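You operate a simulated robot arm through the tools that you are given. There is no shell and no other tool. Be economical: measure what you need, move in short steps, check, and stop when the job is done.

You are at the controls of a simulated two-armed robot. One attempt, no reset.

## Task
Move the grey plug to the ruled channel and light its bars.
Fine: power off first; set the knob to the volts printed on those bars; red stripe to the red mark.

The check looks at the end state, three seconds after you hand in, the way a careful person would. Anything else that was tipped, shoved, dropped, spilled or broken makes it a failure.

## Robot
Two 7-joint arms with fingered hands on one trunk, on a base that drives. Base frame: it is fixed to the floor where the robot stands at the start and does not move with it; the origin is under the middle of the robot, x ahead of it, y to its left, z up; the surface under the hand at the start is at about z = 89.7. Readings come in cm, degrees, newtons and seconds.
The left shoulder is at the start at [5.5, 18.2, 119.8], the right one opposite. With the tool pointing down near the work surface each hand reaches from about 42 to 82 cm from the robot's upright axis, wherever it stands, measured 20 degrees to its own side. Places, roughly: black volts knob [70, -10, 100]; green power button [70, 0, 100]; meter arm [60, 20, 100]; socket of the ruled channel [50, -20, 90]. Payload 3.8 kg a hand.
The tool frame of a hand sits at the grasp point between the pads (the TCP): z along the fingers, y along the line on which they close. The tips reach 3 cm beyond it. Largest opening 10.4 cm; the body of the gripper starts 3.5 cm behind the TCP. The gripper is a hand of 4 fingers: y runs from the thumb to the fingers, the wrist lies at [-1.7, -10.4, -17.8] in the tool frame, and closing takes about 1.5 s.
Orientation is told as [roll, pitch, yaw] about the base's x, y, z axes, in that order, counted from this pose: with the fingers straight down and the wrist toward the robot, the tool's x, y and z point along [0, 1, 0], [1, 0, 0] and [0, 0, -1] of the base frame.

## Interface
- The arms move only by the tool drive_tool. It takes "left_commands", "right_commands" or both (then of equal length, played together; a hand with none holds still); each is a list of rows, each a list of 3 entries, a list of its own where there are three numbers: the turn, a rotation vector about the base's x, y, z in degrees, then the shift along the base's x, y, z in cm, then the gripper command, from -1 (shut) to 1 (fully open), values between in proportion. In form: [[[rx, ry, rz], [x, y, z], fingers], ...]. A call has 1 to 20 rows; each row shifts and turns the commanded pose from where the row before left it. A row lasts 0.2 s, in which the tool goes at most 5 cm and 8.6 degrees; a call with a longer step from one row to the next is refused whole, and so is a gripper value outside its range. A pose out of reach is approached as far as the arm can. The call stops where the force on the tool passes 40 N (or 10 N more than at its start, if that is more) or the arm is blocked; 0.2 s more then pass. Each finger travels about 7.2 cm/s and halts on what it meets, pressing with about 25 N; the grip force reading is that of the motor and also rises with nothing between the fingers. The clock runs only during rows and for 0.2 s after the last one: add rows that do not move to give the fingers time. It gives the time, the measured TCP pose, the force on the tool (base axes), the opening and the grip force at its end, in the units of the frame above (readings bear some noise), with the torque about the TCP (base axes, N m) and any sound that the robot's microphone picked up.
- Cameras (640 x 400 px; columns grow to the right, rows downward): "scene" is now at [12.71, -5.04, 138.27]; the picture's right is [-0.44, -0.90, 0.00], its down [-0.52, 0.25, -0.81] and it looks along [0.73, -0.36, -0.58] (base axes); focal length 214 px, centre (320, 200). "left" rides on the left gripper at [-6.6, -9, -12.6] in its tool frame; the picture's right is [-0.78, -0.30, 0.56], its down [0.57, -0.70, 0.42] and it looks along [0.26, 0.65, 0.71] (tool axes); focal length 275 px, centre (320, 200). "right" rides on the right gripper at [6.6, -9, -12.6] in its tool frame; the picture's right is [-0.78, 0.30, -0.56], its down [-0.57, -0.70, 0.42] and it looks along [-0.26, 0.65, 0.71] (tool axes); focal length 275 px, centre (320, 200). There is no depth. A picture from a camera that has moved, and an enlarged one, comes with that camera's place and axes in the base frame and with its lens. The place of the scene camera against the robot may be out by one fixed shift of up to 1.8 cm in any direction.
- get_image(camera): a new picture of that camera. The clock stands still meanwhile.
- slide_trunk(by): slides the trunk up (or, below 0, down) by that many cm; the arms and the scene camera ride with it, the base frame stays. It gives what a move gives, with no picture.
- roll_base(legs): drives the robot by 1 to 6 legs, each [ahead, left, turn to the left] in cm, cm and degrees, along the robot's own axes; the way and the turn of a leg run together, so that a leg with both is an arc; at most 150 cm and 180 degrees a leg. The arms and the cameras ride along, it lands a little off, and it stops where it bumps. It gives what a move gives.
- preshape(shape, hand): the hand has 4 fingers and takes this shape, open, in about a second: jaw (thumb against the fingers, like two jaws); tri (thumb and two fingers); tip (a fingertip pinch); poke (one finger out to press); point (the index stretched); flat (the hand flat); cup (the hand cupped); fist (a fist). The gripper value then closes the fingers along that shape, each until it touches; the sizes above hold for jaw. It gives what a move gives, with no picture.
- pan_tilt(pan, tilt): turns the head with the scene camera to pan (to the left, within 86 degrees either way) and tilt (down, from -29 to 69), counted from straight ahead of the robot. It gives what a move gives.
- inspect(camera, box): a new picture of the part [left, top, right, bottom] of that camera's present view, enlarged. The clock stands still meanwhile.
- sign_off(): hands the job in; it is judged then, once.

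Go step by step. Nothing tells you exact positions but the pictures and the camera data: compare them with the known pose of the tool, close in by small moves and look again before you grip or let go. The budget is 120 turns and 100 pictures, counting those below and the enlarged ones. Unless the task says otherwise, let go and move clear before handing in, and close with one line.

The tools are called after "Call:" as name(argument=value, ...) on one line, values as JSON. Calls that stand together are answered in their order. drive_tool: Moves the arms, as the interface text tells. Its arguments: {"type":"object","properties":{"left_commands":{"type":"array","items":{"type":"array"}},"right_commands":{"type":"array","items":{"type":"array"}}},"required":[]} The other tools are called the same way: slide_trunk (by) slides the trunk up or down; preshape (shape, hand) gives the hand a shape; roll_base (legs) drives the base; pan_tilt (pan, tilt) turns the head that bears the scene camera; get_image (camera) takes a picture; inspect (camera, box) takes an enlarged picture of a part of a camera's view; sign_off () hands the job in.

At the start:

```text
time: 0.0
left_tcp_pos: [53.0, 9.55, 122.46]
left_tool_rot: [0.1, 0.0, 0.1]
left_force: [0.3, -0.7, -0.3]
left_moment: [0.01, -0.02, -0.03]
left_width: 10.36
left_grasp_force: 0.0
left_shape: jaw
right_tcp_pos: [47.6, -35.86, 128.27]
right_tool_rot: [0.0, 0.0, 0.1]
right_force: [0.6, -0.3, -0.5]
right_moment: [0.0, -0.01, 0.04]
right_width: 10.37
right_grasp_force: 0.0
right_shape: jaw
trunk travel left (down, up): [-35.0, 40.6]
robot x, y, heading: [-0.08, -0.09, 0.3]
head pan, tilt: [-26.0, 35.5]
```

scene: 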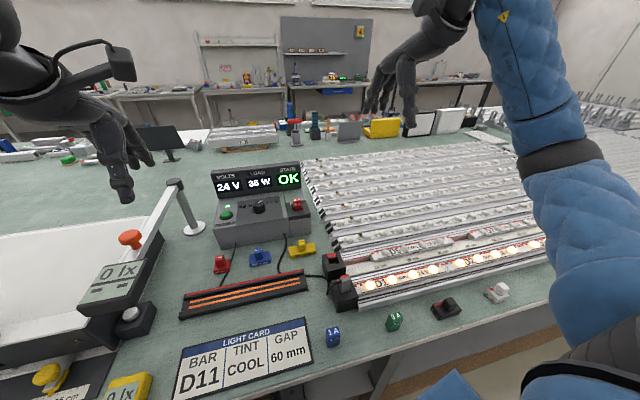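
right: 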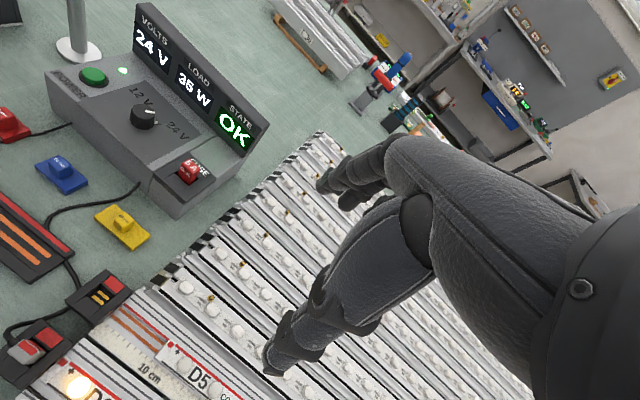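
left: 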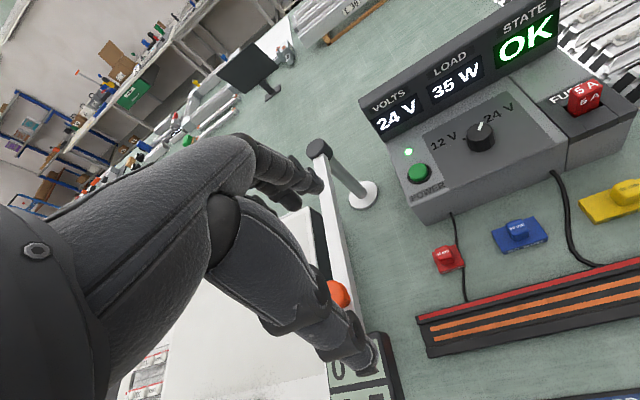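

I see the control box (24 V, 35 W, OK), and a lit channel with bars near the front with plugs at its left end. I'll look closer at the plugs and sockets before moving.

Call:
inspect(camera="scene", box=[290, 220, 450, 320])

Call:
inspect(camera="right", box=[0, 240, 256, 400])

Call:
inspect(camera="scene", box=[320, 220, 560, 370])

```text
4.00 times, centred on (370, 270) of scene
camera zoom: at [12.71, -5.04, 138.27], right [-0.44, -0.9, 0.0], down [-0.52, 0.25, -0.81], along [0.73, -0.36, -0.58], focal length 858 px, centre (120, -80)
```

zoom: 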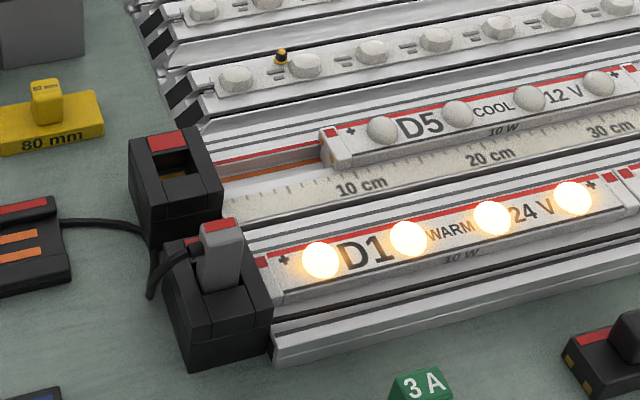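

```text
2.50 times, centred on (128, 320) of right
camera zoom: at [38.56, -29.3, 140.67], right [0.3, -0.78, 0.56], down [-0.7, -0.57, -0.42], along [0.65, -0.26, -0.71], focal length 688 px, centre (800, -100)
```

zoom: 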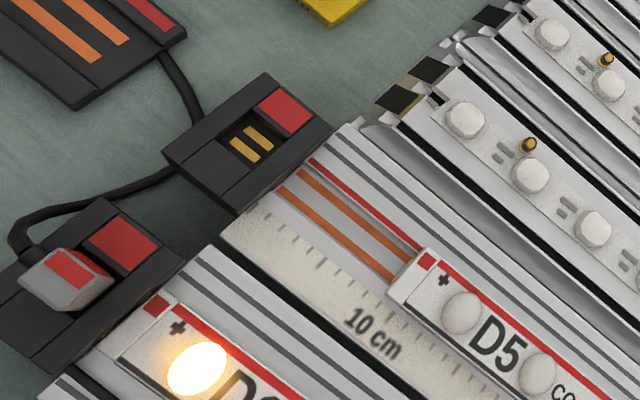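

```text
2.67 times, centred on (440, 295) of scene
camera zoom: at [12.71, -5.04, 138.27], right [-0.44, -0.9, 0.0], down [-0.52, 0.25, -0.81], along [0.73, -0.36, -0.58], focal length 572 px, centre (0, -53)
```

zoom: 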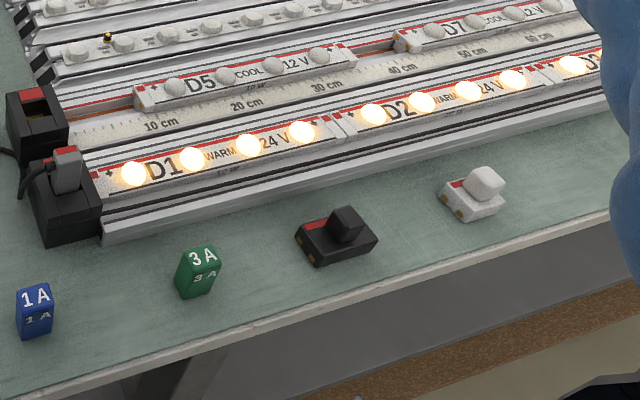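

The plug sits in the D1 (24 V) socket and the ruled channel has 12 V bars (D5, D7). Next: look at the knob, button and the remaining bars.

Call:
inspect(camera="left", box=[360, 60, 640, 235])

Call:
inspect(camera="scene", box=[200, 160, 328, 240])

Call:
inspect(camera="scene", box=[420, 200, 560, 288])

Call:
inspect(camera="right", box=[40, 0, 296, 160])

```text
2.29 times, centred on (500, 148) of left
camera zoom: at [44.11, 2.96, 135.11], right [-0.3, -0.78, -0.56], down [-0.7, 0.57, -0.42], along [0.65, 0.27, -0.71], focal length 629 px, centre (-91, 320)
```

zoom: 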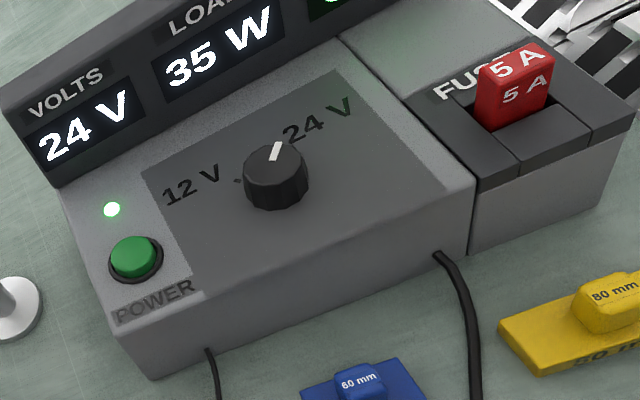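

```text
5.00 times, centred on (264, 200) of scene
camera zoom: at [12.71, -5.04, 138.27], right [-0.44, -0.9, 0.0], down [-0.52, 0.25, -0.81], along [0.73, -0.36, -0.58], focal length 1072 px, centre (600, 200)
```

zoom: 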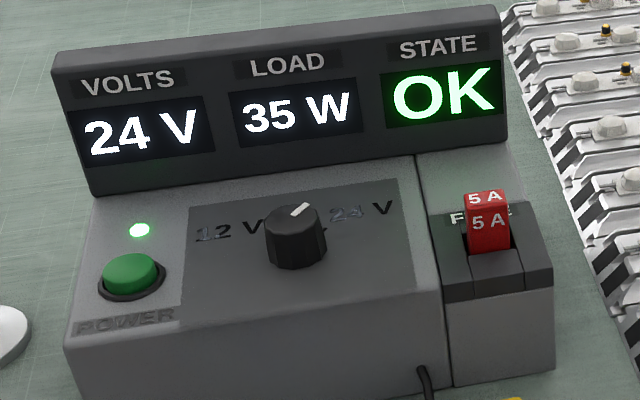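

```text
4.55 times, centred on (490, 244) of scene
camera zoom: at [12.71, -5.04, 138.27], right [-0.44, -0.9, 0.0], down [-0.52, 0.25, -0.81], along [0.73, -0.36, -0.58], focal length 975 px, centre (-453, 0)
```

zoom: 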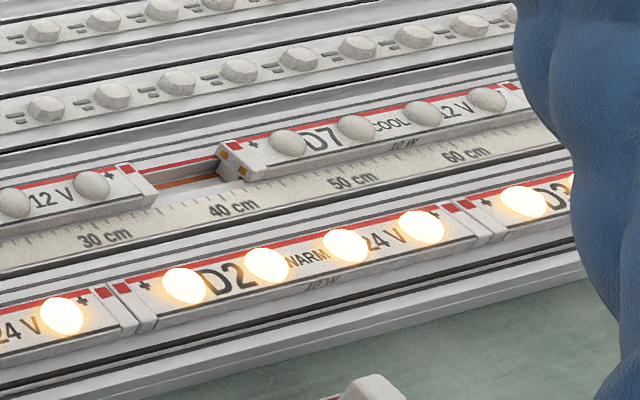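

```text
2.50 times, centred on (168, 80) of right
camera zoom: at [38.56, -29.3, 140.67], right [0.3, -0.78, 0.56], down [-0.7, -0.57, -0.42], along [0.65, -0.26, -0.71], focal length 688 px, centre (700, 500)
```

zoom: 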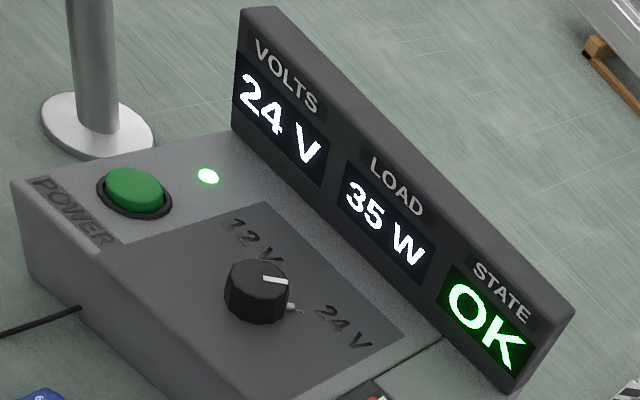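

The 12 V bars D5/D7 are correctly oriented; I triangulate the button at ≈[71.6, 0, 96] and knob at ≈[70, -9.7, 97]. I'll move the left hand aside and shape the right hand to poke, then look at the fingertip.

Call:
drive_tool(left_commands=[[[0, 0, 0], [-2, 4, 2], 1], [[0, 0, 0], [-2, 4, 2], 1], [[0, 0, 0], [-2, 4, 2], 1]])

Call:
preshape(hand="right", shape="poke")

Call:
drive_tool(right_commands=[[[0, 0, 0], [3, 4, -1], -1], [[0, 0, 0], [3, 4, -1], -1], [[0, 0, 0], [3, 4, -1], -1], [[0, 0, 0], [3, 4, -1], -1], [[0, 0, 0], [0, 4, -1], -1], [[0, 0, 0], [0, 4, -1], -1], [[0, 0, 0], [0, 4, -1], -1], [[0, 0, 0], [0, 0, 0], -1]])

Call:
get_image(camera="right")

Call:
get_image(camera="scene")

```text
time: 0.8
left_tcp_pos: [46.67, 21.48, 128.59]
left_tool_rot: [0.0, 0.0, 0.0]
left_force: [0.4, -0.4, 0.2]
left_moment: [-0.03, -0.05, 0.03]
left_width: 10.36
left_grasp_force: 0.1
left_shape: jaw
right_tcp_pos: [47.55, -35.71, 128.32]
right_tool_rot: [-0.1, 0.0, 0.0]
right_force: [0.2, 0.8, 0.0]
right_moment: [-0.01, 0.01, 0.03]
right_width: 10.38
right_grasp_force: 0.1
right_shape: jaw
trunk travel left (down, up): [-35.0, 40.6]
robot x, y, heading: [-0.04, 0.17, 0.1]
head pan, tilt: [-26.0, 35.5]
```

```text
time: 1.7
left_tcp_pos: [46.72, 21.4, 128.55]
left_tool_rot: [-0.1, 0.0, 0.1]
left_force: [-0.4, -0.3, -0.5]
left_moment: [-0.01, 0.02, -0.02]
left_width: 10.37
left_grasp_force: 0.1
left_shape: jaw
right_tcp_pos: [47.58, -35.77, 128.23]
right_tool_rot: [0.0, 0.0, 0.0]
right_force: [-0.1, -0.1, -0.7]
right_moment: [0.02, -0.02, -0.01]
right_width: 0.0
right_grasp_force: 0.0
right_shape: poke
trunk travel left (down, up): [-35.0, 40.6]
robot x, y, heading: [-0.06, 0.26, 0.0]
head pan, tilt: [-26.0, 35.5]
```

```text
refused: row 1 steps farther than a row can; nothing moved
```

```text
89 pictures are left
camera right: at [38.54, -29.27, 140.68], right [0.3, -0.78, 0.56], down [-0.7, -0.57, -0.42], along [0.65, -0.27, -0.71], focal length 275 px, centre (320, 200)
```

right: 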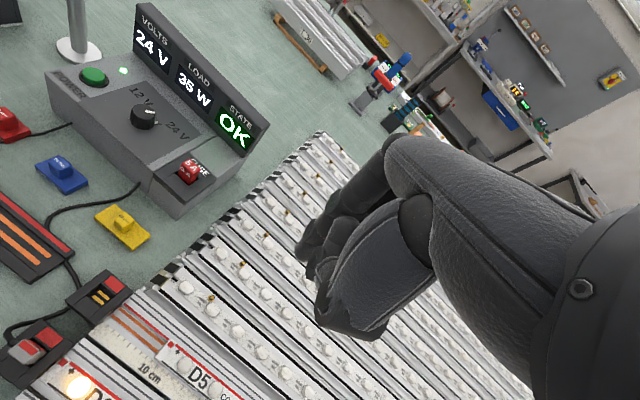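

```text
88 pictures are left
camera scene: at [12.69, -5.02, 138.28], right [-0.44, -0.9, 0.0], down [-0.52, 0.25, -0.81], along [0.73, -0.36, -0.58], focal length 214 px, centre (320, 200)
```

scene: 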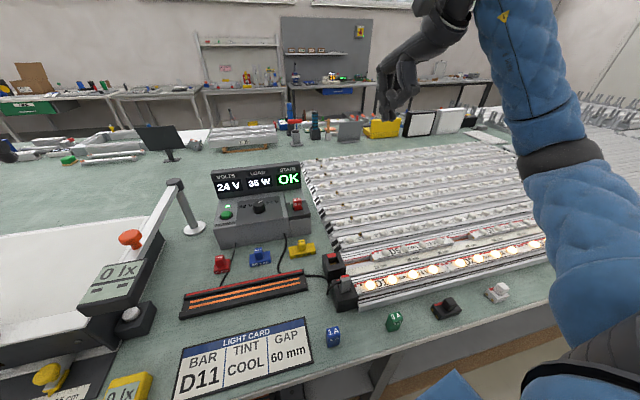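

The hand is in poke shape but the move was refused for step size. I zoom in on the hand to find the poking tip.

Call:
inspect(camera="scene", box=[350, 20, 478, 140])

Call:
inspect(camera="right", box=[270, 120, 450, 350])

```text
3.33 times, centred on (414, 80) of scene
camera zoom: at [12.69, -5.02, 138.28], right [-0.44, -0.9, 0.0], down [-0.52, 0.25, -0.81], along [0.73, -0.36, -0.58], focal length 715 px, centre (7, 600)
```

zoom: 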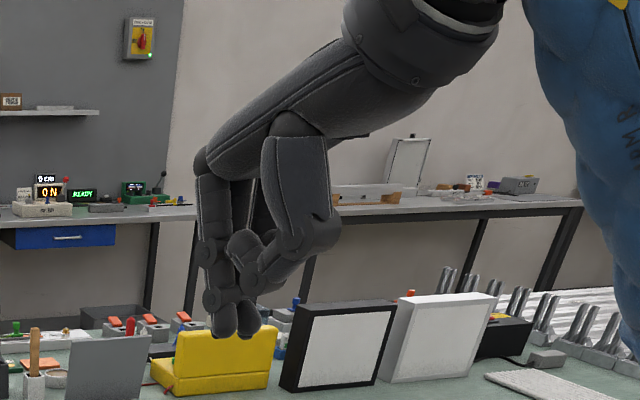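

```text
1.74 times, centred on (360, 235) of right
camera zoom: at [38.54, -29.27, 140.68], right [0.3, -0.78, 0.56], down [-0.7, -0.57, -0.42], along [0.65, -0.27, -0.71], focal length 479 px, centre (250, 139)
```

zoom: 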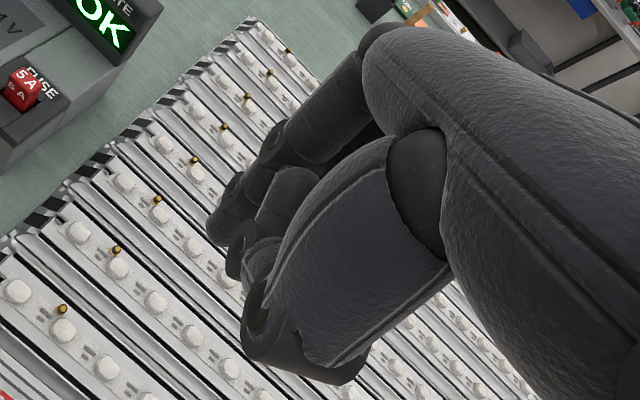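

The poke fingertip is about 2.7 cm straight below the TCP. I'll bring it above the green button, staying high.

Call:
drive_tool(right_commands=[[[0, 0, 0], [2.36, 3.58, -1], 1], [[0, 0, 0], [2.36, 3.58, -1], 1], [[0, 0, 0], [2.36, 3.58, -1], 1], [[0, 0, 0], [2.36, 3.58, -1], 1], [[0, 0, 0], [2.36, 3.58, -1], 1], [[0, 0, 0], [2.36, 3.58, -1], 1], [[0, 0, 0], [2.36, 3.58, -1], 1], [[0, 0, 0], [2.36, 3.58, -1], 1], [[0, 0, 0], [2.36, 3.58, -1], 1], [[0, 0, 0], [2.36, 3.58, -1], 1], [[0, 0, 0], [0, 0, -3], 1], [[0, 0, 0], [0, 0, -3], 1], [[0, 0, 0], [0, 0, -3], 1], [[0, 0, 0], [0, 0, 0], 1]])

Call:
get_image(camera="right")

Call:
get_image(camera="scene")

Call:
get_image(camera="left")

```text
time: 4.7
left_tcp_pos: [46.74, 21.55, 128.35]
left_tool_rot: [0.1, 0.0, 0.2]
left_force: [-0.9, -0.4, -0.5]
left_moment: [0.02, -0.03, 0.03]
left_width: 10.4
left_grasp_force: 0.0
left_shape: jaw
right_tcp_pos: [71.2, -0.1, 109.01]
right_tool_rot: [0.0, 0.0, 0.0]
right_force: [-0.1, 0.2, -0.1]
right_moment: [0.03, 0.01, 0.0]
right_width: 0.01
right_grasp_force: 0.0
right_shape: poke
trunk travel left (down, up): [-35.0, 40.6]
robot x, y, heading: [-0.24, 0.14, 0.3]
head pan, tilt: [-26.0, 35.5]
```

```text
85 pictures are left
camera right: at [62.14, 6.42, 121.5], right [0.3, -0.78, 0.56], down [-0.7, -0.57, -0.42], along [0.65, -0.27, -0.71], focal length 275 px, centre (320, 200)
```

right: 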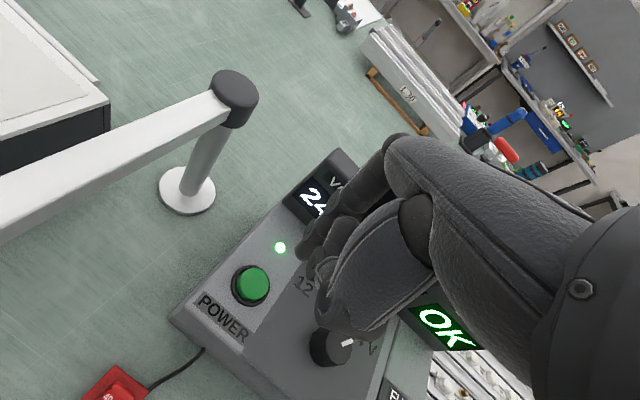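

```text
84 pictures are left
camera scene: at [12.67, -4.95, 138.28], right [-0.44, -0.9, 0.0], down [-0.52, 0.25, -0.81], along [0.73, -0.36, -0.58], focal length 214 px, centre (320, 200)
```

scene: 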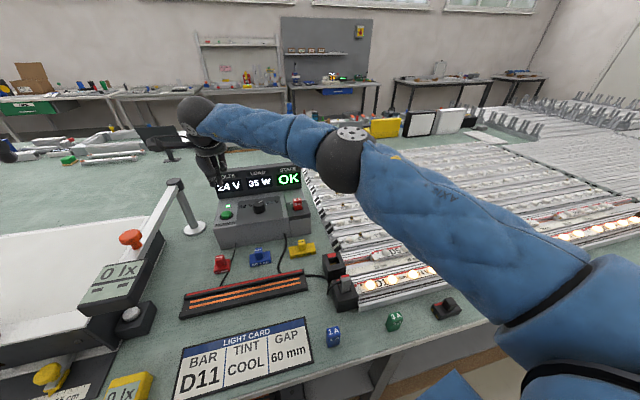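

```text
83 pictures are left
camera left: at [37.78, 14.97, 141.11], right [-0.3, -0.78, -0.56], down [-0.7, 0.57, -0.42], along [0.65, 0.27, -0.71], focal length 275 px, centre (320, 200)
```

left: 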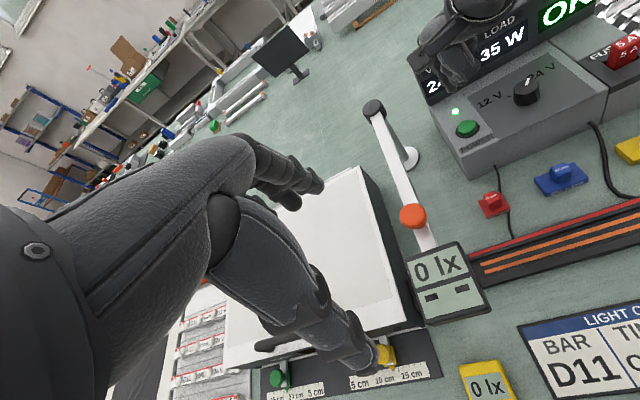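

The fingertip hovers near the button; I check the tip's shape before descending.

Call:
inspect(camera="left", box=[400, 0, 560, 150])

Call:
inspect(camera="scene", box=[170, 120, 320, 240])

```text
2.67 times, centred on (480, 75) of left
camera zoom: at [37.78, 14.97, 141.11], right [-0.3, -0.78, -0.56], down [-0.7, 0.57, -0.42], along [0.65, 0.27, -0.71], focal length 734 px, centre (-107, 533)
```

zoom: 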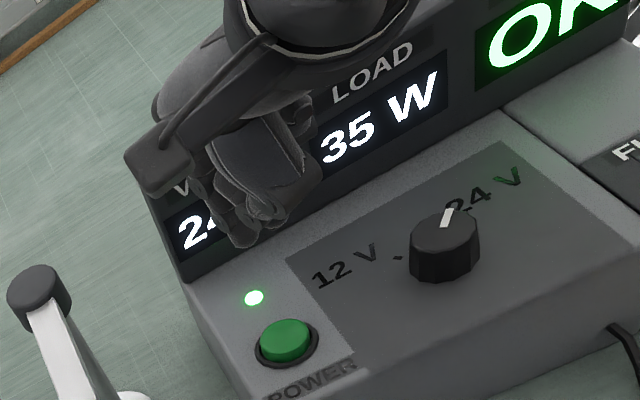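

```text
3.33 times, centred on (245, 180) of scene
camera zoom: at [12.67, -4.95, 138.28], right [-0.44, -0.9, 0.0], down [-0.52, 0.25, -0.81], along [0.73, -0.36, -0.58], focal length 715 px, centre (570, 267)
```

zoom: 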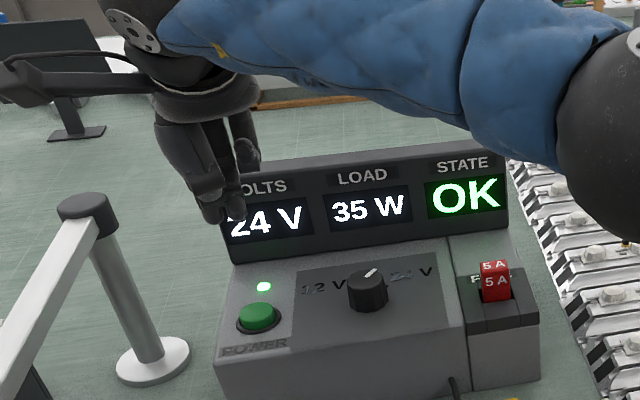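

Tip ≈[71.3, 0.7, 106.3] and button ≈[71.6, 0, 96]. Shift slightly and descend to just above it.

Call:
drive_tool(right_commands=[[[0, 0, 0], [0.4, -0.6, -2], 1], [[0, 0, 0], [0, 0, -2], 1], [[0, 0, 0], [0, 0, -2], 1], [[0, 0, 0], [0, 0, -1.5], 1], [[0, 0, 0], [0, 0, 0], 1]])

Call:
get_image(camera="right")

Call:
inspect(camera="left", box=[400, 0, 560, 150])

Call:
inspect(camera="scene", box=[170, 120, 320, 240])

```text
time: 5.9
left_tcp_pos: [46.72, 21.37, 128.56]
left_tool_rot: [0.0, 0.1, 0.1]
left_force: [-0.3, 0.4, -0.6]
left_moment: [0.03, 0.01, -0.01]
left_width: 10.36
left_grasp_force: 0.0
left_shape: jaw
right_tcp_pos: [71.58, -0.52, 101.64]
right_tool_rot: [-0.1, 0.0, 0.0]
right_force: [0.0, 0.2, 0.3]
right_moment: [0.02, 0.01, -0.02]
right_width: 0.0
right_grasp_force: 0.0
right_shape: poke
trunk travel left (down, up): [-35.0, 40.6]
robot x, y, heading: [-0.08, 0.27, -0.3]
head pan, tilt: [-26.0, 35.5]
```

```text
80 pictures are left
camera right: at [62.42, 5.87, 114.03], right [0.3, -0.78, 0.56], down [-0.7, -0.57, -0.42], along [0.65, -0.26, -0.71], focal length 275 px, centre (320, 200)
```

right: 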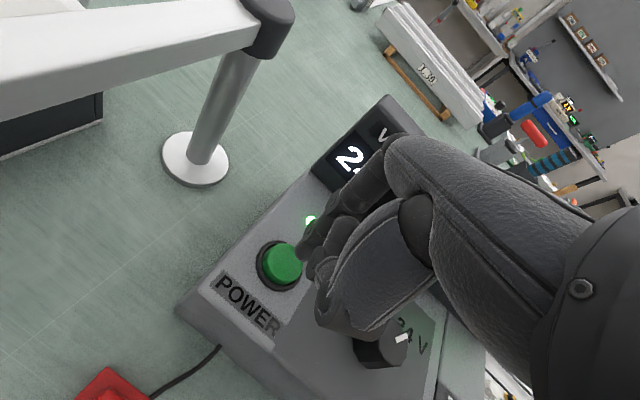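

```text
2.67 times, centred on (480, 75) of left
camera zoom: at [37.82, 14.88, 141.11], right [-0.3, -0.78, -0.56], down [-0.7, 0.57, -0.42], along [0.65, 0.27, -0.71], focal length 734 px, centre (-107, 533)
```

zoom: 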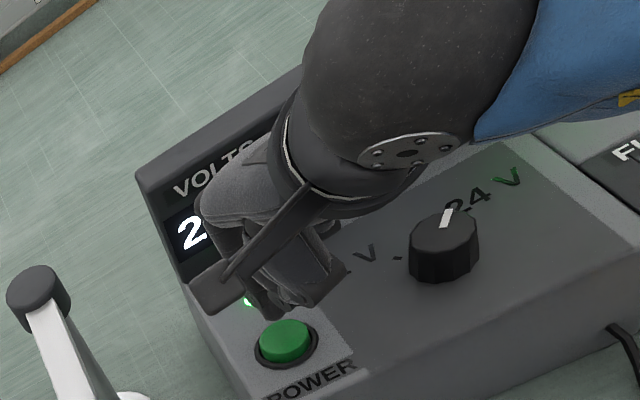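

```text
3.33 times, centred on (245, 180) of scene
camera zoom: at [12.71, -5.03, 138.27], right [-0.44, -0.9, 0.0], down [-0.52, 0.25, -0.81], along [0.73, -0.36, -0.58], focal length 715 px, centre (570, 267)
```

zoom: 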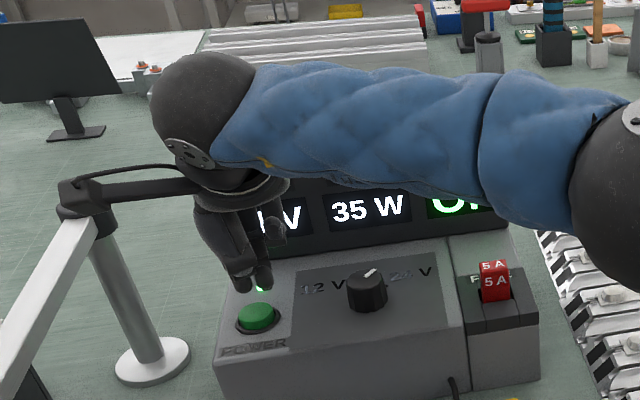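

The tip looks centred about 2.5 cm above the button. Press slowly in small steps.

Call:
drive_tool(right_commands=[[[0, 0, 0], [0.1, 0, -0.8], 1], [[0, 0, 0], [0.1, 0, -0.7], 1], [[0, 0, 0], [0, 0, -0.4], 1], [[0, 0, 0], [0, 0, -0.3], 1], [[0, 0, 0], [0, 0, -0.3], 1]])

Call:
inspect(camera="left", box=[400, 0, 560, 150])

```text
time: 7.1
left_tcp_pos: [46.7, 21.52, 128.5]
left_tool_rot: [0.0, 0.0, 0.1]
left_force: [-0.9, -0.3, 0.0]
left_moment: [-0.03, -0.01, -0.03]
left_width: 10.38
left_grasp_force: 0.1
left_shape: jaw
right_tcp_pos: [71.81, -0.65, 99.1]
right_tool_rot: [-0.1, 0.0, 0.0]
right_force: [0.6, 0.4, 0.9]
right_moment: [-0.01, 0.0, 0.03]
right_width: 0.0
right_grasp_force: 0.2
right_shape: poke
trunk travel left (down, up): [-35.0, 40.6]
robot x, y, heading: [0.09, 0.03, -0.0]
head pan, tilt: [-26.0, 35.5]
```

```text
2.67 times, centred on (480, 75) of left
camera zoom: at [37.81, 14.89, 141.11], right [-0.3, -0.78, -0.56], down [-0.7, 0.57, -0.42], along [0.65, 0.27, -0.71], focal length 734 px, centre (-107, 533)
```

zoom: 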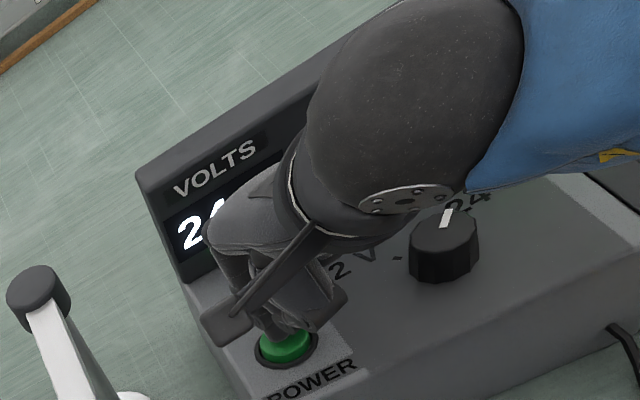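

Tip is right above the button cap. Continue down in 0.25 cm steps.

Call:
drive_tool(right_commands=[[[0, 0, 0], [0, 0.2, -0.25], 1], [[0, 0, 0], [0, 0, -0.25], 1], [[0, 0, 0], [0, 0, -0.2], 1], [[0, 0, 0], [0, 0, 0], 1]])

Call:
inspect(camera="right", box=[200, 80, 440, 300])

```text
time: 8.1
left_tcp_pos: [46.69, 21.52, 128.57]
left_tool_rot: [0.0, 0.0, 0.1]
left_force: [0.5, -0.4, 0.5]
left_moment: [0.0, 0.0, 0.0]
left_width: 10.38
left_grasp_force: 0.0
left_shape: jaw
right_tcp_pos: [71.84, -0.41, 98.66]
right_tool_rot: [0.0, -0.2, 0.0]
right_force: [2.0, 0.8, 11.9]
right_moment: [-0.12, -0.06, 0.05]
right_width: 0.01
right_grasp_force: 0.0
right_shape: poke
trunk travel left (down, up): [-35.0, 40.6]
robot x, y, heading: [0.05, 0.04, -0.2]
head pan, tilt: [-26.0, 35.5]
heard: click
```

```text
1.82 times, centred on (320, 190) of right
camera zoom: at [62.69, 6.11, 111.12], right [0.29, -0.78, 0.56], down [-0.7, -0.57, -0.43], along [0.65, -0.26, -0.71], focal length 500 px, centre (320, 218)
```

zoom: 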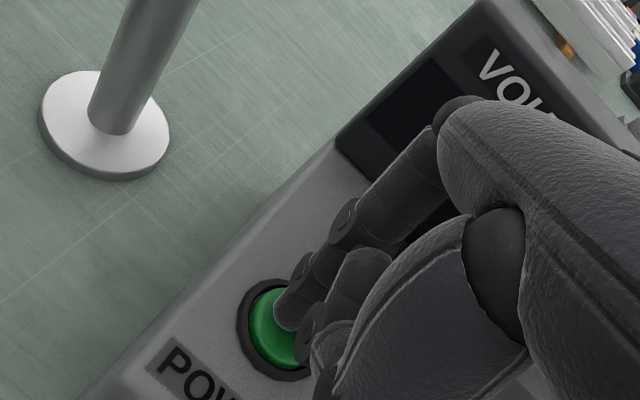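

The click came and the display went dark: power is off. Lift clear and switch to a tri grip for the knob.

Call:
drive_tool(right_commands=[[[0, 0, 0], [0, 0, 2], 1], [[0, 0, 0], [0, 0, 3], 1], [[0, 0, 0], [0, 0, 3], 1], [[0, 0, 0], [-1, -3, 2], 1], [[0, 0, 0], [-1, -3, 1], 1], [[0, 0, 0], [0, -3, 0], 1], [[0, 0, 0], [0, -0.5, 0], 1], [[0, 0, 0], [0, 0, 0], 1]])

Call:
preshape(hand="right", shape="tri")

Call:
get_image(camera="right")

Call:
inspect(camera="left", box=[400, 0, 640, 150])

Call:
inspect(camera="scene", box=[190, 120, 340, 250])

```text
time: 9.9
left_tcp_pos: [46.8, 21.42, 128.48]
left_tool_rot: [0.0, 0.1, 0.1]
left_force: [0.5, 0.3, 0.7]
left_moment: [0.02, 0.0, -0.04]
left_width: 10.38
left_grasp_force: 0.1
left_shape: jaw
right_tcp_pos: [69.79, -9.98, 109.46]
right_tool_rot: [0.0, 0.0, 0.0]
right_force: [0.5, 0.4, -0.6]
right_moment: [-0.01, 0.01, 0.01]
right_width: 0.03
right_grasp_force: 0.1
right_shape: poke
trunk travel left (down, up): [-35.0, 40.6]
robot x, y, heading: [-0.28, -0.04, -0.2]
head pan, tilt: [-26.0, 35.5]
```

```text
time: 10.8
left_tcp_pos: [46.88, 21.44, 128.44]
left_tool_rot: [0.1, 0.2, 0.1]
left_force: [-0.5, -0.4, 0.3]
left_moment: [0.05, -0.03, 0.0]
left_width: 10.37
left_grasp_force: 0.1
left_shape: jaw
right_tcp_pos: [69.91, -10.13, 109.58]
right_tool_rot: [0.0, 0.0, 0.0]
right_force: [0.7, -0.6, -0.1]
right_moment: [-0.01, 0.01, 0.05]
right_width: 10.4
right_grasp_force: 0.1
right_shape: tri
trunk travel left (down, up): [-35.0, 40.6]
robot x, y, heading: [-0.02, 0.2, 0.1]
head pan, tilt: [-26.0, 35.5]
```

```text
75 pictures are left
camera right: at [60.72, -3.44, 121.95], right [0.3, -0.78, 0.56], down [-0.7, -0.57, -0.42], along [0.65, -0.26, -0.71], focal length 275 px, centre (320, 200)
```

right: 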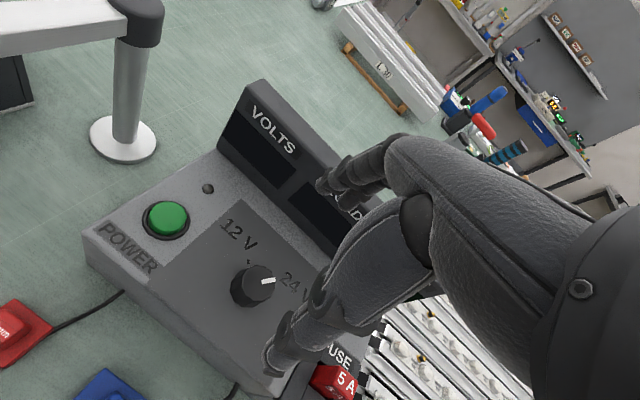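

```text
2.67 times, centred on (520, 75) of left
camera zoom: at [37.83, 14.88, 141.11], right [-0.3, -0.78, -0.56], down [-0.7, 0.57, -0.42], along [0.65, 0.27, -0.71], focal length 734 px, centre (-213, 533)
```

zoom: 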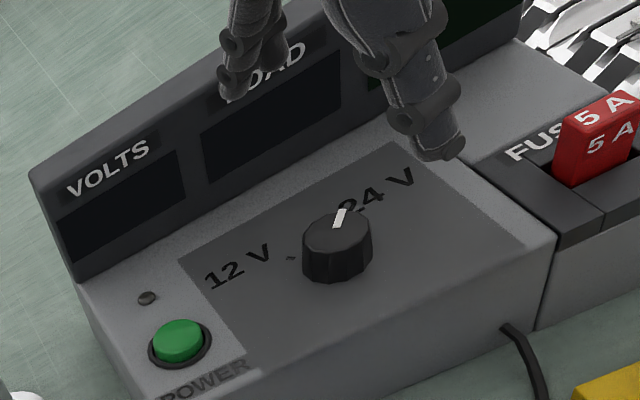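

```text
3.08 times, centred on (265, 185) of scene
camera zoom: at [12.71, -5.03, 138.27], right [-0.44, -0.9, 0.0], down [-0.52, 0.25, -0.81], along [0.73, -0.36, -0.58], focal length 660 px, centre (489, 246)
```

zoom: 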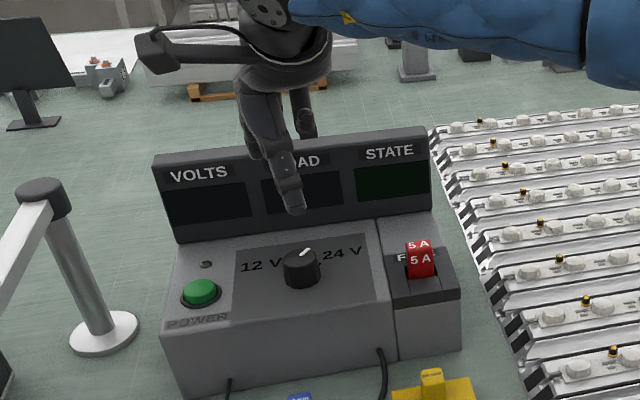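

Knob centre ≈[70, -9.8], pointer at ≈-50° and 12 V tick ≈+35°, so ~85° CCW is needed. I'll pre-rotate the hand by -40°, narrow the opening and look.

Call:
drive_tool(right_commands=[[[0, 0, -8], [0, 0, 0], 0.3], [[0, 0, -8], [0, 0, 0], 0.3], [[0, 0, -8], [0, 0, 0], 0.3], [[0, 0, -8], [0, 0, 0], 0.3], [[0, 0, -8], [0.1, 0.2, 0], 0.3], [[0, 0, 0], [0, 0, -3], 0.3], [[0, 0, 0], [0, 0, -2], 0.3], [[0, 0, 0], [0, 0, 0], 0.3]])

Call:
get_image(camera="right")

Call:
inspect(camera="left", box=[400, 0, 640, 150])

Call:
inspect(camera="scene", box=[190, 120, 340, 250])

```text
time: 12.6
left_tcp_pos: [46.75, 21.41, 128.46]
left_tool_rot: [-0.1, -0.1, 0.1]
left_force: [-0.8, 0.0, 0.3]
left_moment: [-0.01, -0.02, 0.03]
left_width: 10.37
left_grasp_force: 0.1
left_shape: jaw
right_tcp_pos: [69.99, -9.74, 104.35]
right_tool_rot: [0.0, 0.0, -40.0]
right_force: [-0.3, -0.3, 0.3]
right_moment: [0.0, 0.01, 0.0]
right_width: 6.81
right_grasp_force: 0.1
right_shape: tri
trunk travel left (down, up): [-35.0, 40.6]
robot x, y, heading: [0.18, 0.15, -0.2]
head pan, tilt: [-26.0, 35.5]
```

```text
72 pictures are left
camera right: at [67.25, 1.12, 116.88], right [-0.27, -0.78, 0.56], down [-0.91, 0.01, -0.42], along [0.33, -0.62, -0.71], focal length 275 px, centre (320, 200)
```

right: 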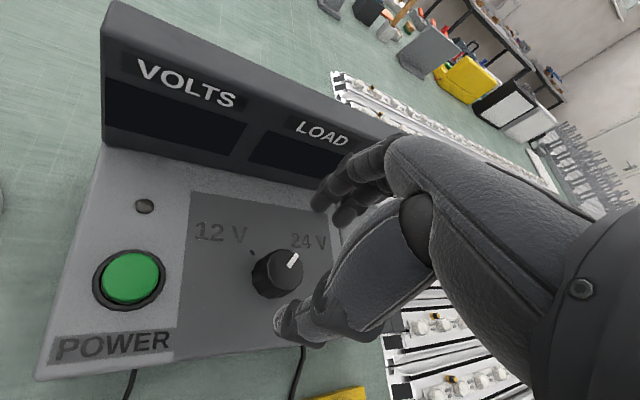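

```text
2.67 times, centred on (520, 75) of left
camera zoom: at [37.82, 14.86, 141.11], right [-0.3, -0.78, -0.56], down [-0.7, 0.57, -0.42], along [0.65, 0.27, -0.71], focal length 734 px, centre (-213, 533)
```

zoom: 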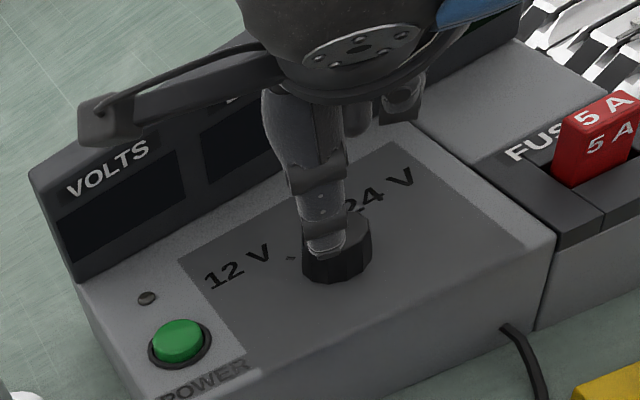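

```text
3.08 times, centred on (265, 185) of scene
camera zoom: at [12.71, -5.05, 138.27], right [-0.44, -0.9, 0.0], down [-0.52, 0.25, -0.81], along [0.73, -0.36, -0.58], focal length 660 px, centre (489, 246)
```

zoom: 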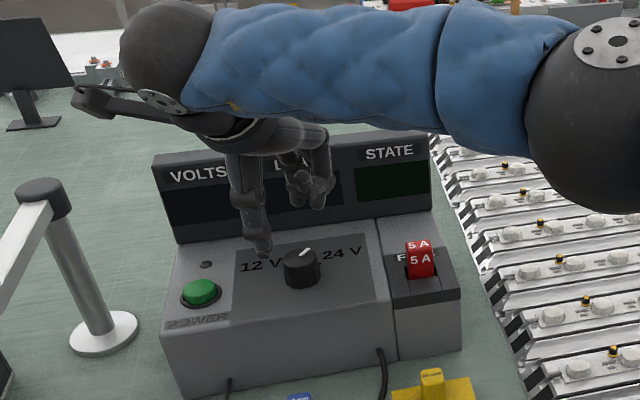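

The display front is at x≈80, so the hand clears it. The fingers straddle the knob; descend 3 cm and look again.

Call:
drive_tool(right_commands=[[[0, 0, 0], [0, 0, -1.5], 0.3], [[0, 0, 0], [0, 0, -1.5], 0.3], [[0, 0, 0], [0, 0, 0], 0.3]])

Call:
get_image(camera="right")

Call:
inspect(camera="left", box=[440, 20, 600, 120])

Call:
inspect(camera="scene", box=[190, 140, 318, 220])

```text
time: 13.4
left_tcp_pos: [46.85, 21.39, 128.46]
left_tool_rot: [0.0, 0.1, 0.2]
left_force: [0.0, 0.3, 0.6]
left_moment: [0.0, 0.05, -0.02]
left_width: 10.38
left_grasp_force: 0.0
left_shape: jaw
right_tcp_pos: [70.03, -9.7, 101.44]
right_tool_rot: [0.0, 0.0, -40.1]
right_force: [-0.6, 0.4, -1.0]
right_moment: [0.02, 0.0, 0.01]
right_width: 6.81
right_grasp_force: 0.2
right_shape: tri
trunk travel left (down, up): [-35.0, 40.6]
robot x, y, heading: [0.08, 0.3, 0.1]
head pan, tilt: [-26.0, 35.5]
```

```text
69 pictures are left
camera right: at [67.23, 1.06, 113.97], right [-0.27, -0.78, 0.56], down [-0.91, 0.01, -0.42], along [0.33, -0.62, -0.71], focal length 275 px, centre (320, 200)
```

right: 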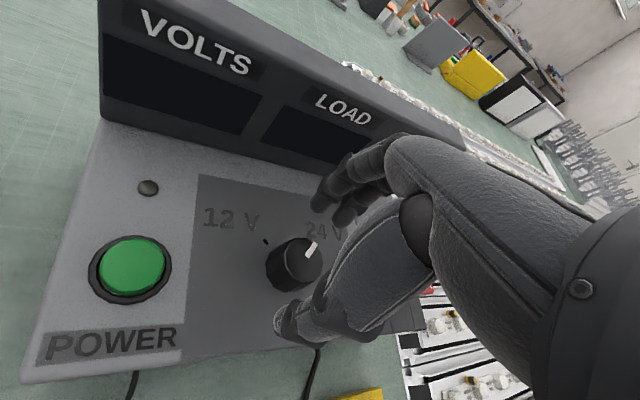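

```text
4.00 times, centred on (520, 70) of left
camera zoom: at [37.82, 14.89, 141.11], right [-0.3, -0.78, -0.56], down [-0.7, 0.57, -0.42], along [0.65, 0.27, -0.71], focal length 1101 px, centre (-480, 720)
```

zoom: 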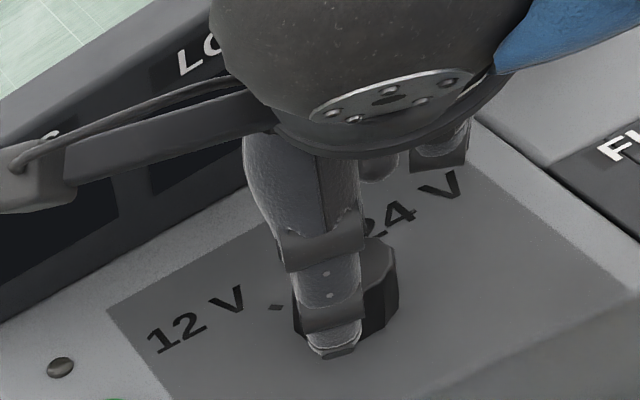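

```text
5.00 times, centred on (254, 180) of scene
camera zoom: at [12.7, -5.03, 138.28], right [-0.44, -0.9, 0.0], down [-0.52, 0.25, -0.81], along [0.73, -0.36, -0.58], focal length 1072 px, centre (650, 300)
```

zoom: 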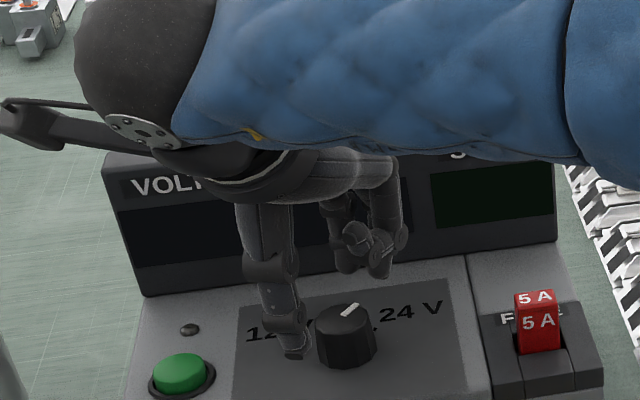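

Fingers straddle the knob correctly with the thumb a bit lower. Descend gently further.

Call:
drive_tool(right_commands=[[[0, 0, 0], [0, 0, -0.6], 0.3], [[0, 0, 0], [0, 0, -0.6], 0.3], [[0, 0, 0], [0, 0, -0.4], 0.3], [[0, 0, 0], [0, 0, -0.2], 0.3]])

Call:
get_image(camera="right")

Call:
inspect(camera="scene", box=[190, 140, 318, 220])

```text
time: 14.4
left_tcp_pos: [46.9, 21.54, 128.46]
left_tool_rot: [-0.1, 0.1, 0.1]
left_force: [-0.2, 0.2, -0.6]
left_moment: [0.04, 0.02, 0.0]
left_width: 10.38
left_grasp_force: 0.1
left_shape: jaw
right_tcp_pos: [69.9, -9.68, 99.55]
right_tool_rot: [0.0, 0.0, -40.0]
right_force: [-0.2, -0.1, -0.1]
right_moment: [0.06, 0.0, 0.01]
right_width: 6.76
right_grasp_force: 0.2
right_shape: tri
trunk travel left (down, up): [-35.0, 40.6]
robot x, y, heading: [-0.08, 0.11, -0.1]
head pan, tilt: [-26.0, 35.5]
```

```text
66 pictures are left
camera right: at [67.21, 1.08, 112.12], right [-0.27, -0.78, 0.56], down [-0.91, 0.01, -0.42], along [0.33, -0.62, -0.71], focal length 275 px, centre (320, 200)
```

right: 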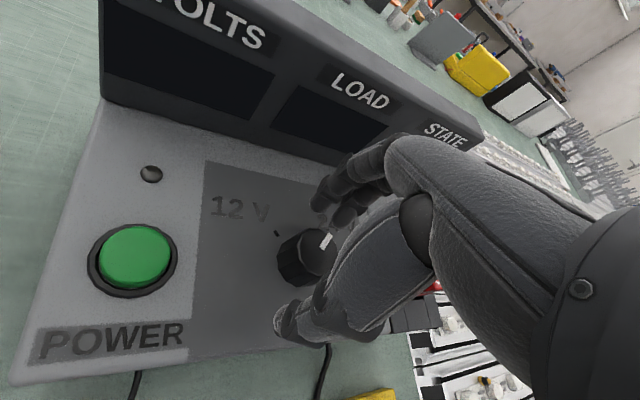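

```text
5.00 times, centred on (254, 180) of scene
camera zoom: at [12.72, -5.03, 138.27], right [-0.44, -0.9, 0.0], down [-0.52, 0.25, -0.81], along [0.73, -0.36, -0.58], focal length 1072 px, centre (650, 300)
```

zoom: 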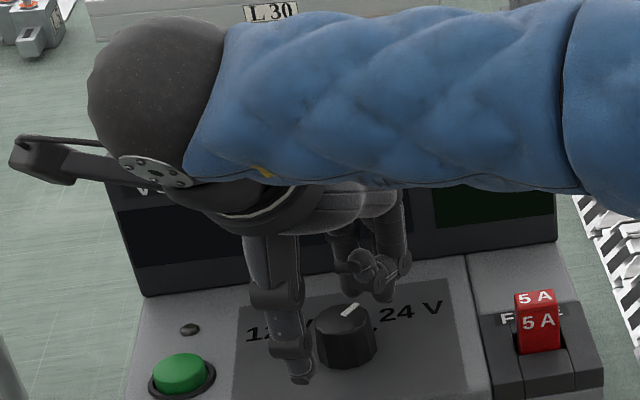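

No contact yet. Descend another ~0.9 cm gently to bring the fingers alongside the knob.

Call:
drive_tool(right_commands=[[[0, 0, 0], [0, 0, -0.3], 0.3], [[0, 0, 0], [0, 0, -0.3], 0.3], [[0, 0, 0], [0, 0, -0.3], 0.3]])

Call:
drive_tool(right_commands=[[[0, 0, 0], [0, 0, 0], 0.1], [[0, 0, 0], [0, 0, 0], -0.1], [[0, 0, 0], [0, 0, 0], -0.3], [[0, 0, 0], [0, 0, 0], -0.4], [[0, 0, 0], [0, 0, 0], -0.5], [[0, 0, 0], [0, 0, 0], -0.6]])

Call:
get_image(camera="right")

Call:
inspect(camera="left", box=[440, 20, 600, 120])

```text
time: 15.2
left_tcp_pos: [46.85, 21.53, 128.51]
left_tool_rot: [0.0, 0.1, 0.1]
left_force: [0.3, 0.8, -0.3]
left_moment: [0.0, -0.02, 0.0]
left_width: 10.35
left_grasp_force: 0.2
left_shape: jaw
right_tcp_pos: [70.01, -9.75, 98.82]
right_tool_rot: [-0.1, 0.0, -40.0]
right_force: [0.1, 0.3, 0.8]
right_moment: [-0.01, 0.0, -0.01]
right_width: 6.8
right_grasp_force: 0.1
right_shape: tri
trunk travel left (down, up): [-35.0, 40.6]
robot x, y, heading: [-0.3, 0.29, -0.1]
head pan, tilt: [-26.0, 35.5]
```

```text
time: 16.6
left_tcp_pos: [46.79, 21.49, 128.51]
left_tool_rot: [-0.1, 0.2, 0.1]
left_force: [-0.2, -0.2, -0.5]
left_moment: [-0.01, 0.01, 0.0]
left_width: 10.37
left_grasp_force: 0.0
left_shape: jaw
right_tcp_pos: [69.96, -9.74, 98.72]
right_tool_rot: [0.0, 0.0, -40.1]
right_force: [1.1, -0.6, -0.3]
right_moment: [-0.06, -0.03, 0.05]
right_width: 2.69
right_grasp_force: 24.6
right_shape: tri
trunk travel left (down, up): [-35.0, 40.6]
robot x, y, heading: [-0.1, 0.14, 0.1]
head pan, tilt: [-26.0, 35.5]
```

```text
64 pictures are left
camera right: at [67.21, 1.01, 111.2], right [-0.27, -0.78, 0.56], down [-0.91, 0.01, -0.42], along [0.33, -0.62, -0.71], focal length 275 px, centre (320, 200)
```

right: 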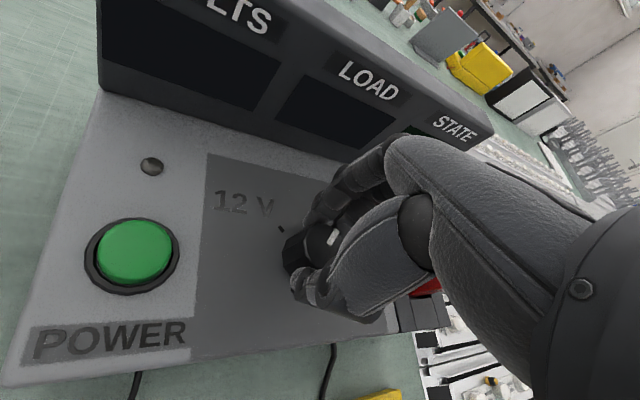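

```text
4.00 times, centred on (520, 70) of left
camera zoom: at [37.84, 14.87, 141.1], right [-0.3, -0.78, -0.56], down [-0.7, 0.57, -0.42], along [0.65, 0.27, -0.71], focal length 1101 px, centre (-480, 720)
```

zoom: 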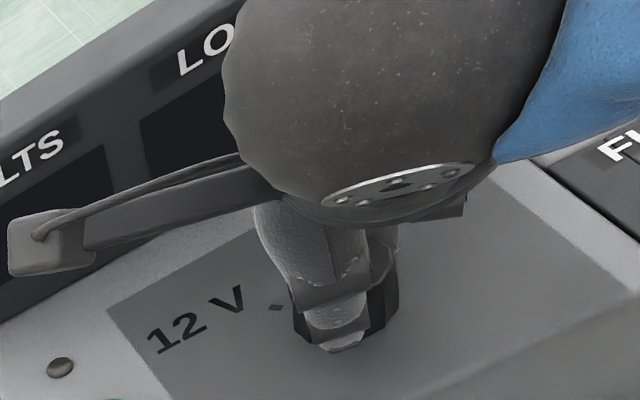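

The knob is gripped (24.6 N). Turn CCW, 40° first.

Call:
drive_tool(right_commands=[[[0, 0, 8], [0, 0, 0], -0.6], [[0, 0, 8], [0, 0, 0], -0.6], [[0, 0, 8], [0, 0, 0], -0.6], [[0, 0, 8], [0, 0, 0], -0.6], [[0, 0, 8], [0, 0, 0], -0.6]])

Call:
get_image(camera="right")

```text
time: 17.8
left_tcp_pos: [46.75, 21.31, 128.4]
left_tool_rot: [0.0, 0.0, 0.0]
left_force: [0.2, -0.2, -0.2]
left_moment: [0.03, -0.02, -0.04]
left_width: 10.38
left_grasp_force: 0.0
left_shape: jaw
right_tcp_pos: [69.94, -9.95, 98.89]
right_tool_rot: [-0.1, 0.0, 0.1]
right_force: [-3.1, -8.2, -2.7]
right_moment: [-0.17, 0.08, -0.04]
right_width: 2.59
right_grasp_force: 25.1
right_shape: tri
trunk travel left (down, up): [-35.0, 40.6]
robot x, y, heading: [0.19, -0.0, 0.0]
head pan, tilt: [-26.0, 35.5]
```

```text
62 pictures are left
camera right: at [60.77, -3.39, 111.22], right [0.3, -0.77, 0.56], down [-0.7, -0.57, -0.42], along [0.65, -0.26, -0.71], focal length 275 px, centre (320, 200)
```

right: 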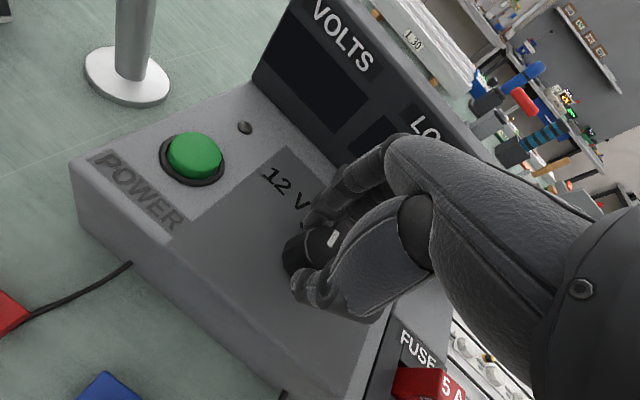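

The knob follows the hand. Turn on another 40°, nudging to relieve the side force.

Call:
drive_tool(right_commands=[[[0, 0, 8], [0, -0.15, 0], -0.6], [[0, 0, 8], [0, 0, 0], -0.6], [[0, 0, 8], [0, 0, 0], -0.6], [[0, 0, 8], [0, 0, 0], -0.6], [[0, 0, 8], [0, 0, 0], -0.6]])

Call:
get_image(camera="right")

Call:
inspect(camera="left", box=[440, 20, 600, 120])

```text
time: 19.0
left_tcp_pos: [46.79, 21.26, 128.55]
left_tool_rot: [0.1, 0.1, 0.0]
left_force: [0.0, -0.3, 0.4]
left_moment: [-0.01, -0.01, 0.01]
left_width: 10.38
left_grasp_force: 0.1
left_shape: jaw
right_tcp_pos: [70.0, -9.97, 98.79]
right_tool_rot: [0.0, 0.0, 32.1]
right_force: [-4.5, -9.1, -2.2]
right_moment: [-0.22, 0.11, -0.01]
right_width: 2.57
right_grasp_force: 25.3
right_shape: tri
right hand out of reach, approached as far as the arm can: row 5
trunk travel left (down, up): [-35.0, 40.6]
robot x, y, heading: [-0.13, -0.31, -0.1]
head pan, tilt: [-26.0, 35.5]
```

```text
61 pictures are left
camera right: at [58.73, -9.27, 111.24], right [0.66, -0.5, 0.56], down [-0.29, -0.86, -0.42], along [0.69, 0.12, -0.71], focal length 275 px, centre (320, 200)
```

right: 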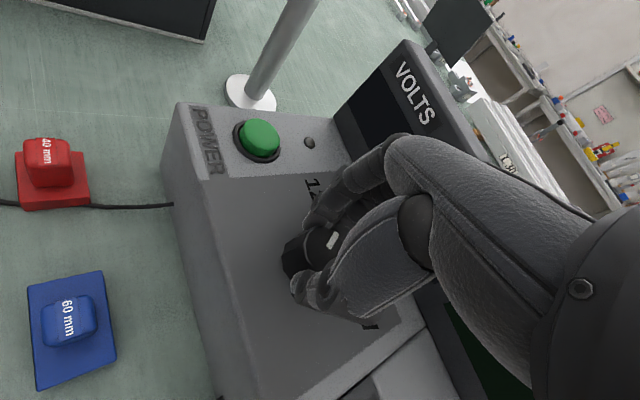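

```text
4.00 times, centred on (520, 70) of left
camera zoom: at [37.81, 14.74, 141.13], right [-0.3, -0.78, -0.56], down [-0.7, 0.57, -0.42], along [0.65, 0.27, -0.71], focal length 1101 px, centre (-480, 720)
```

zoom: 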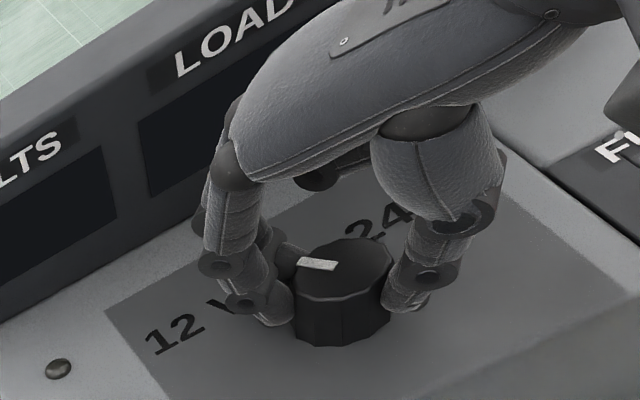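

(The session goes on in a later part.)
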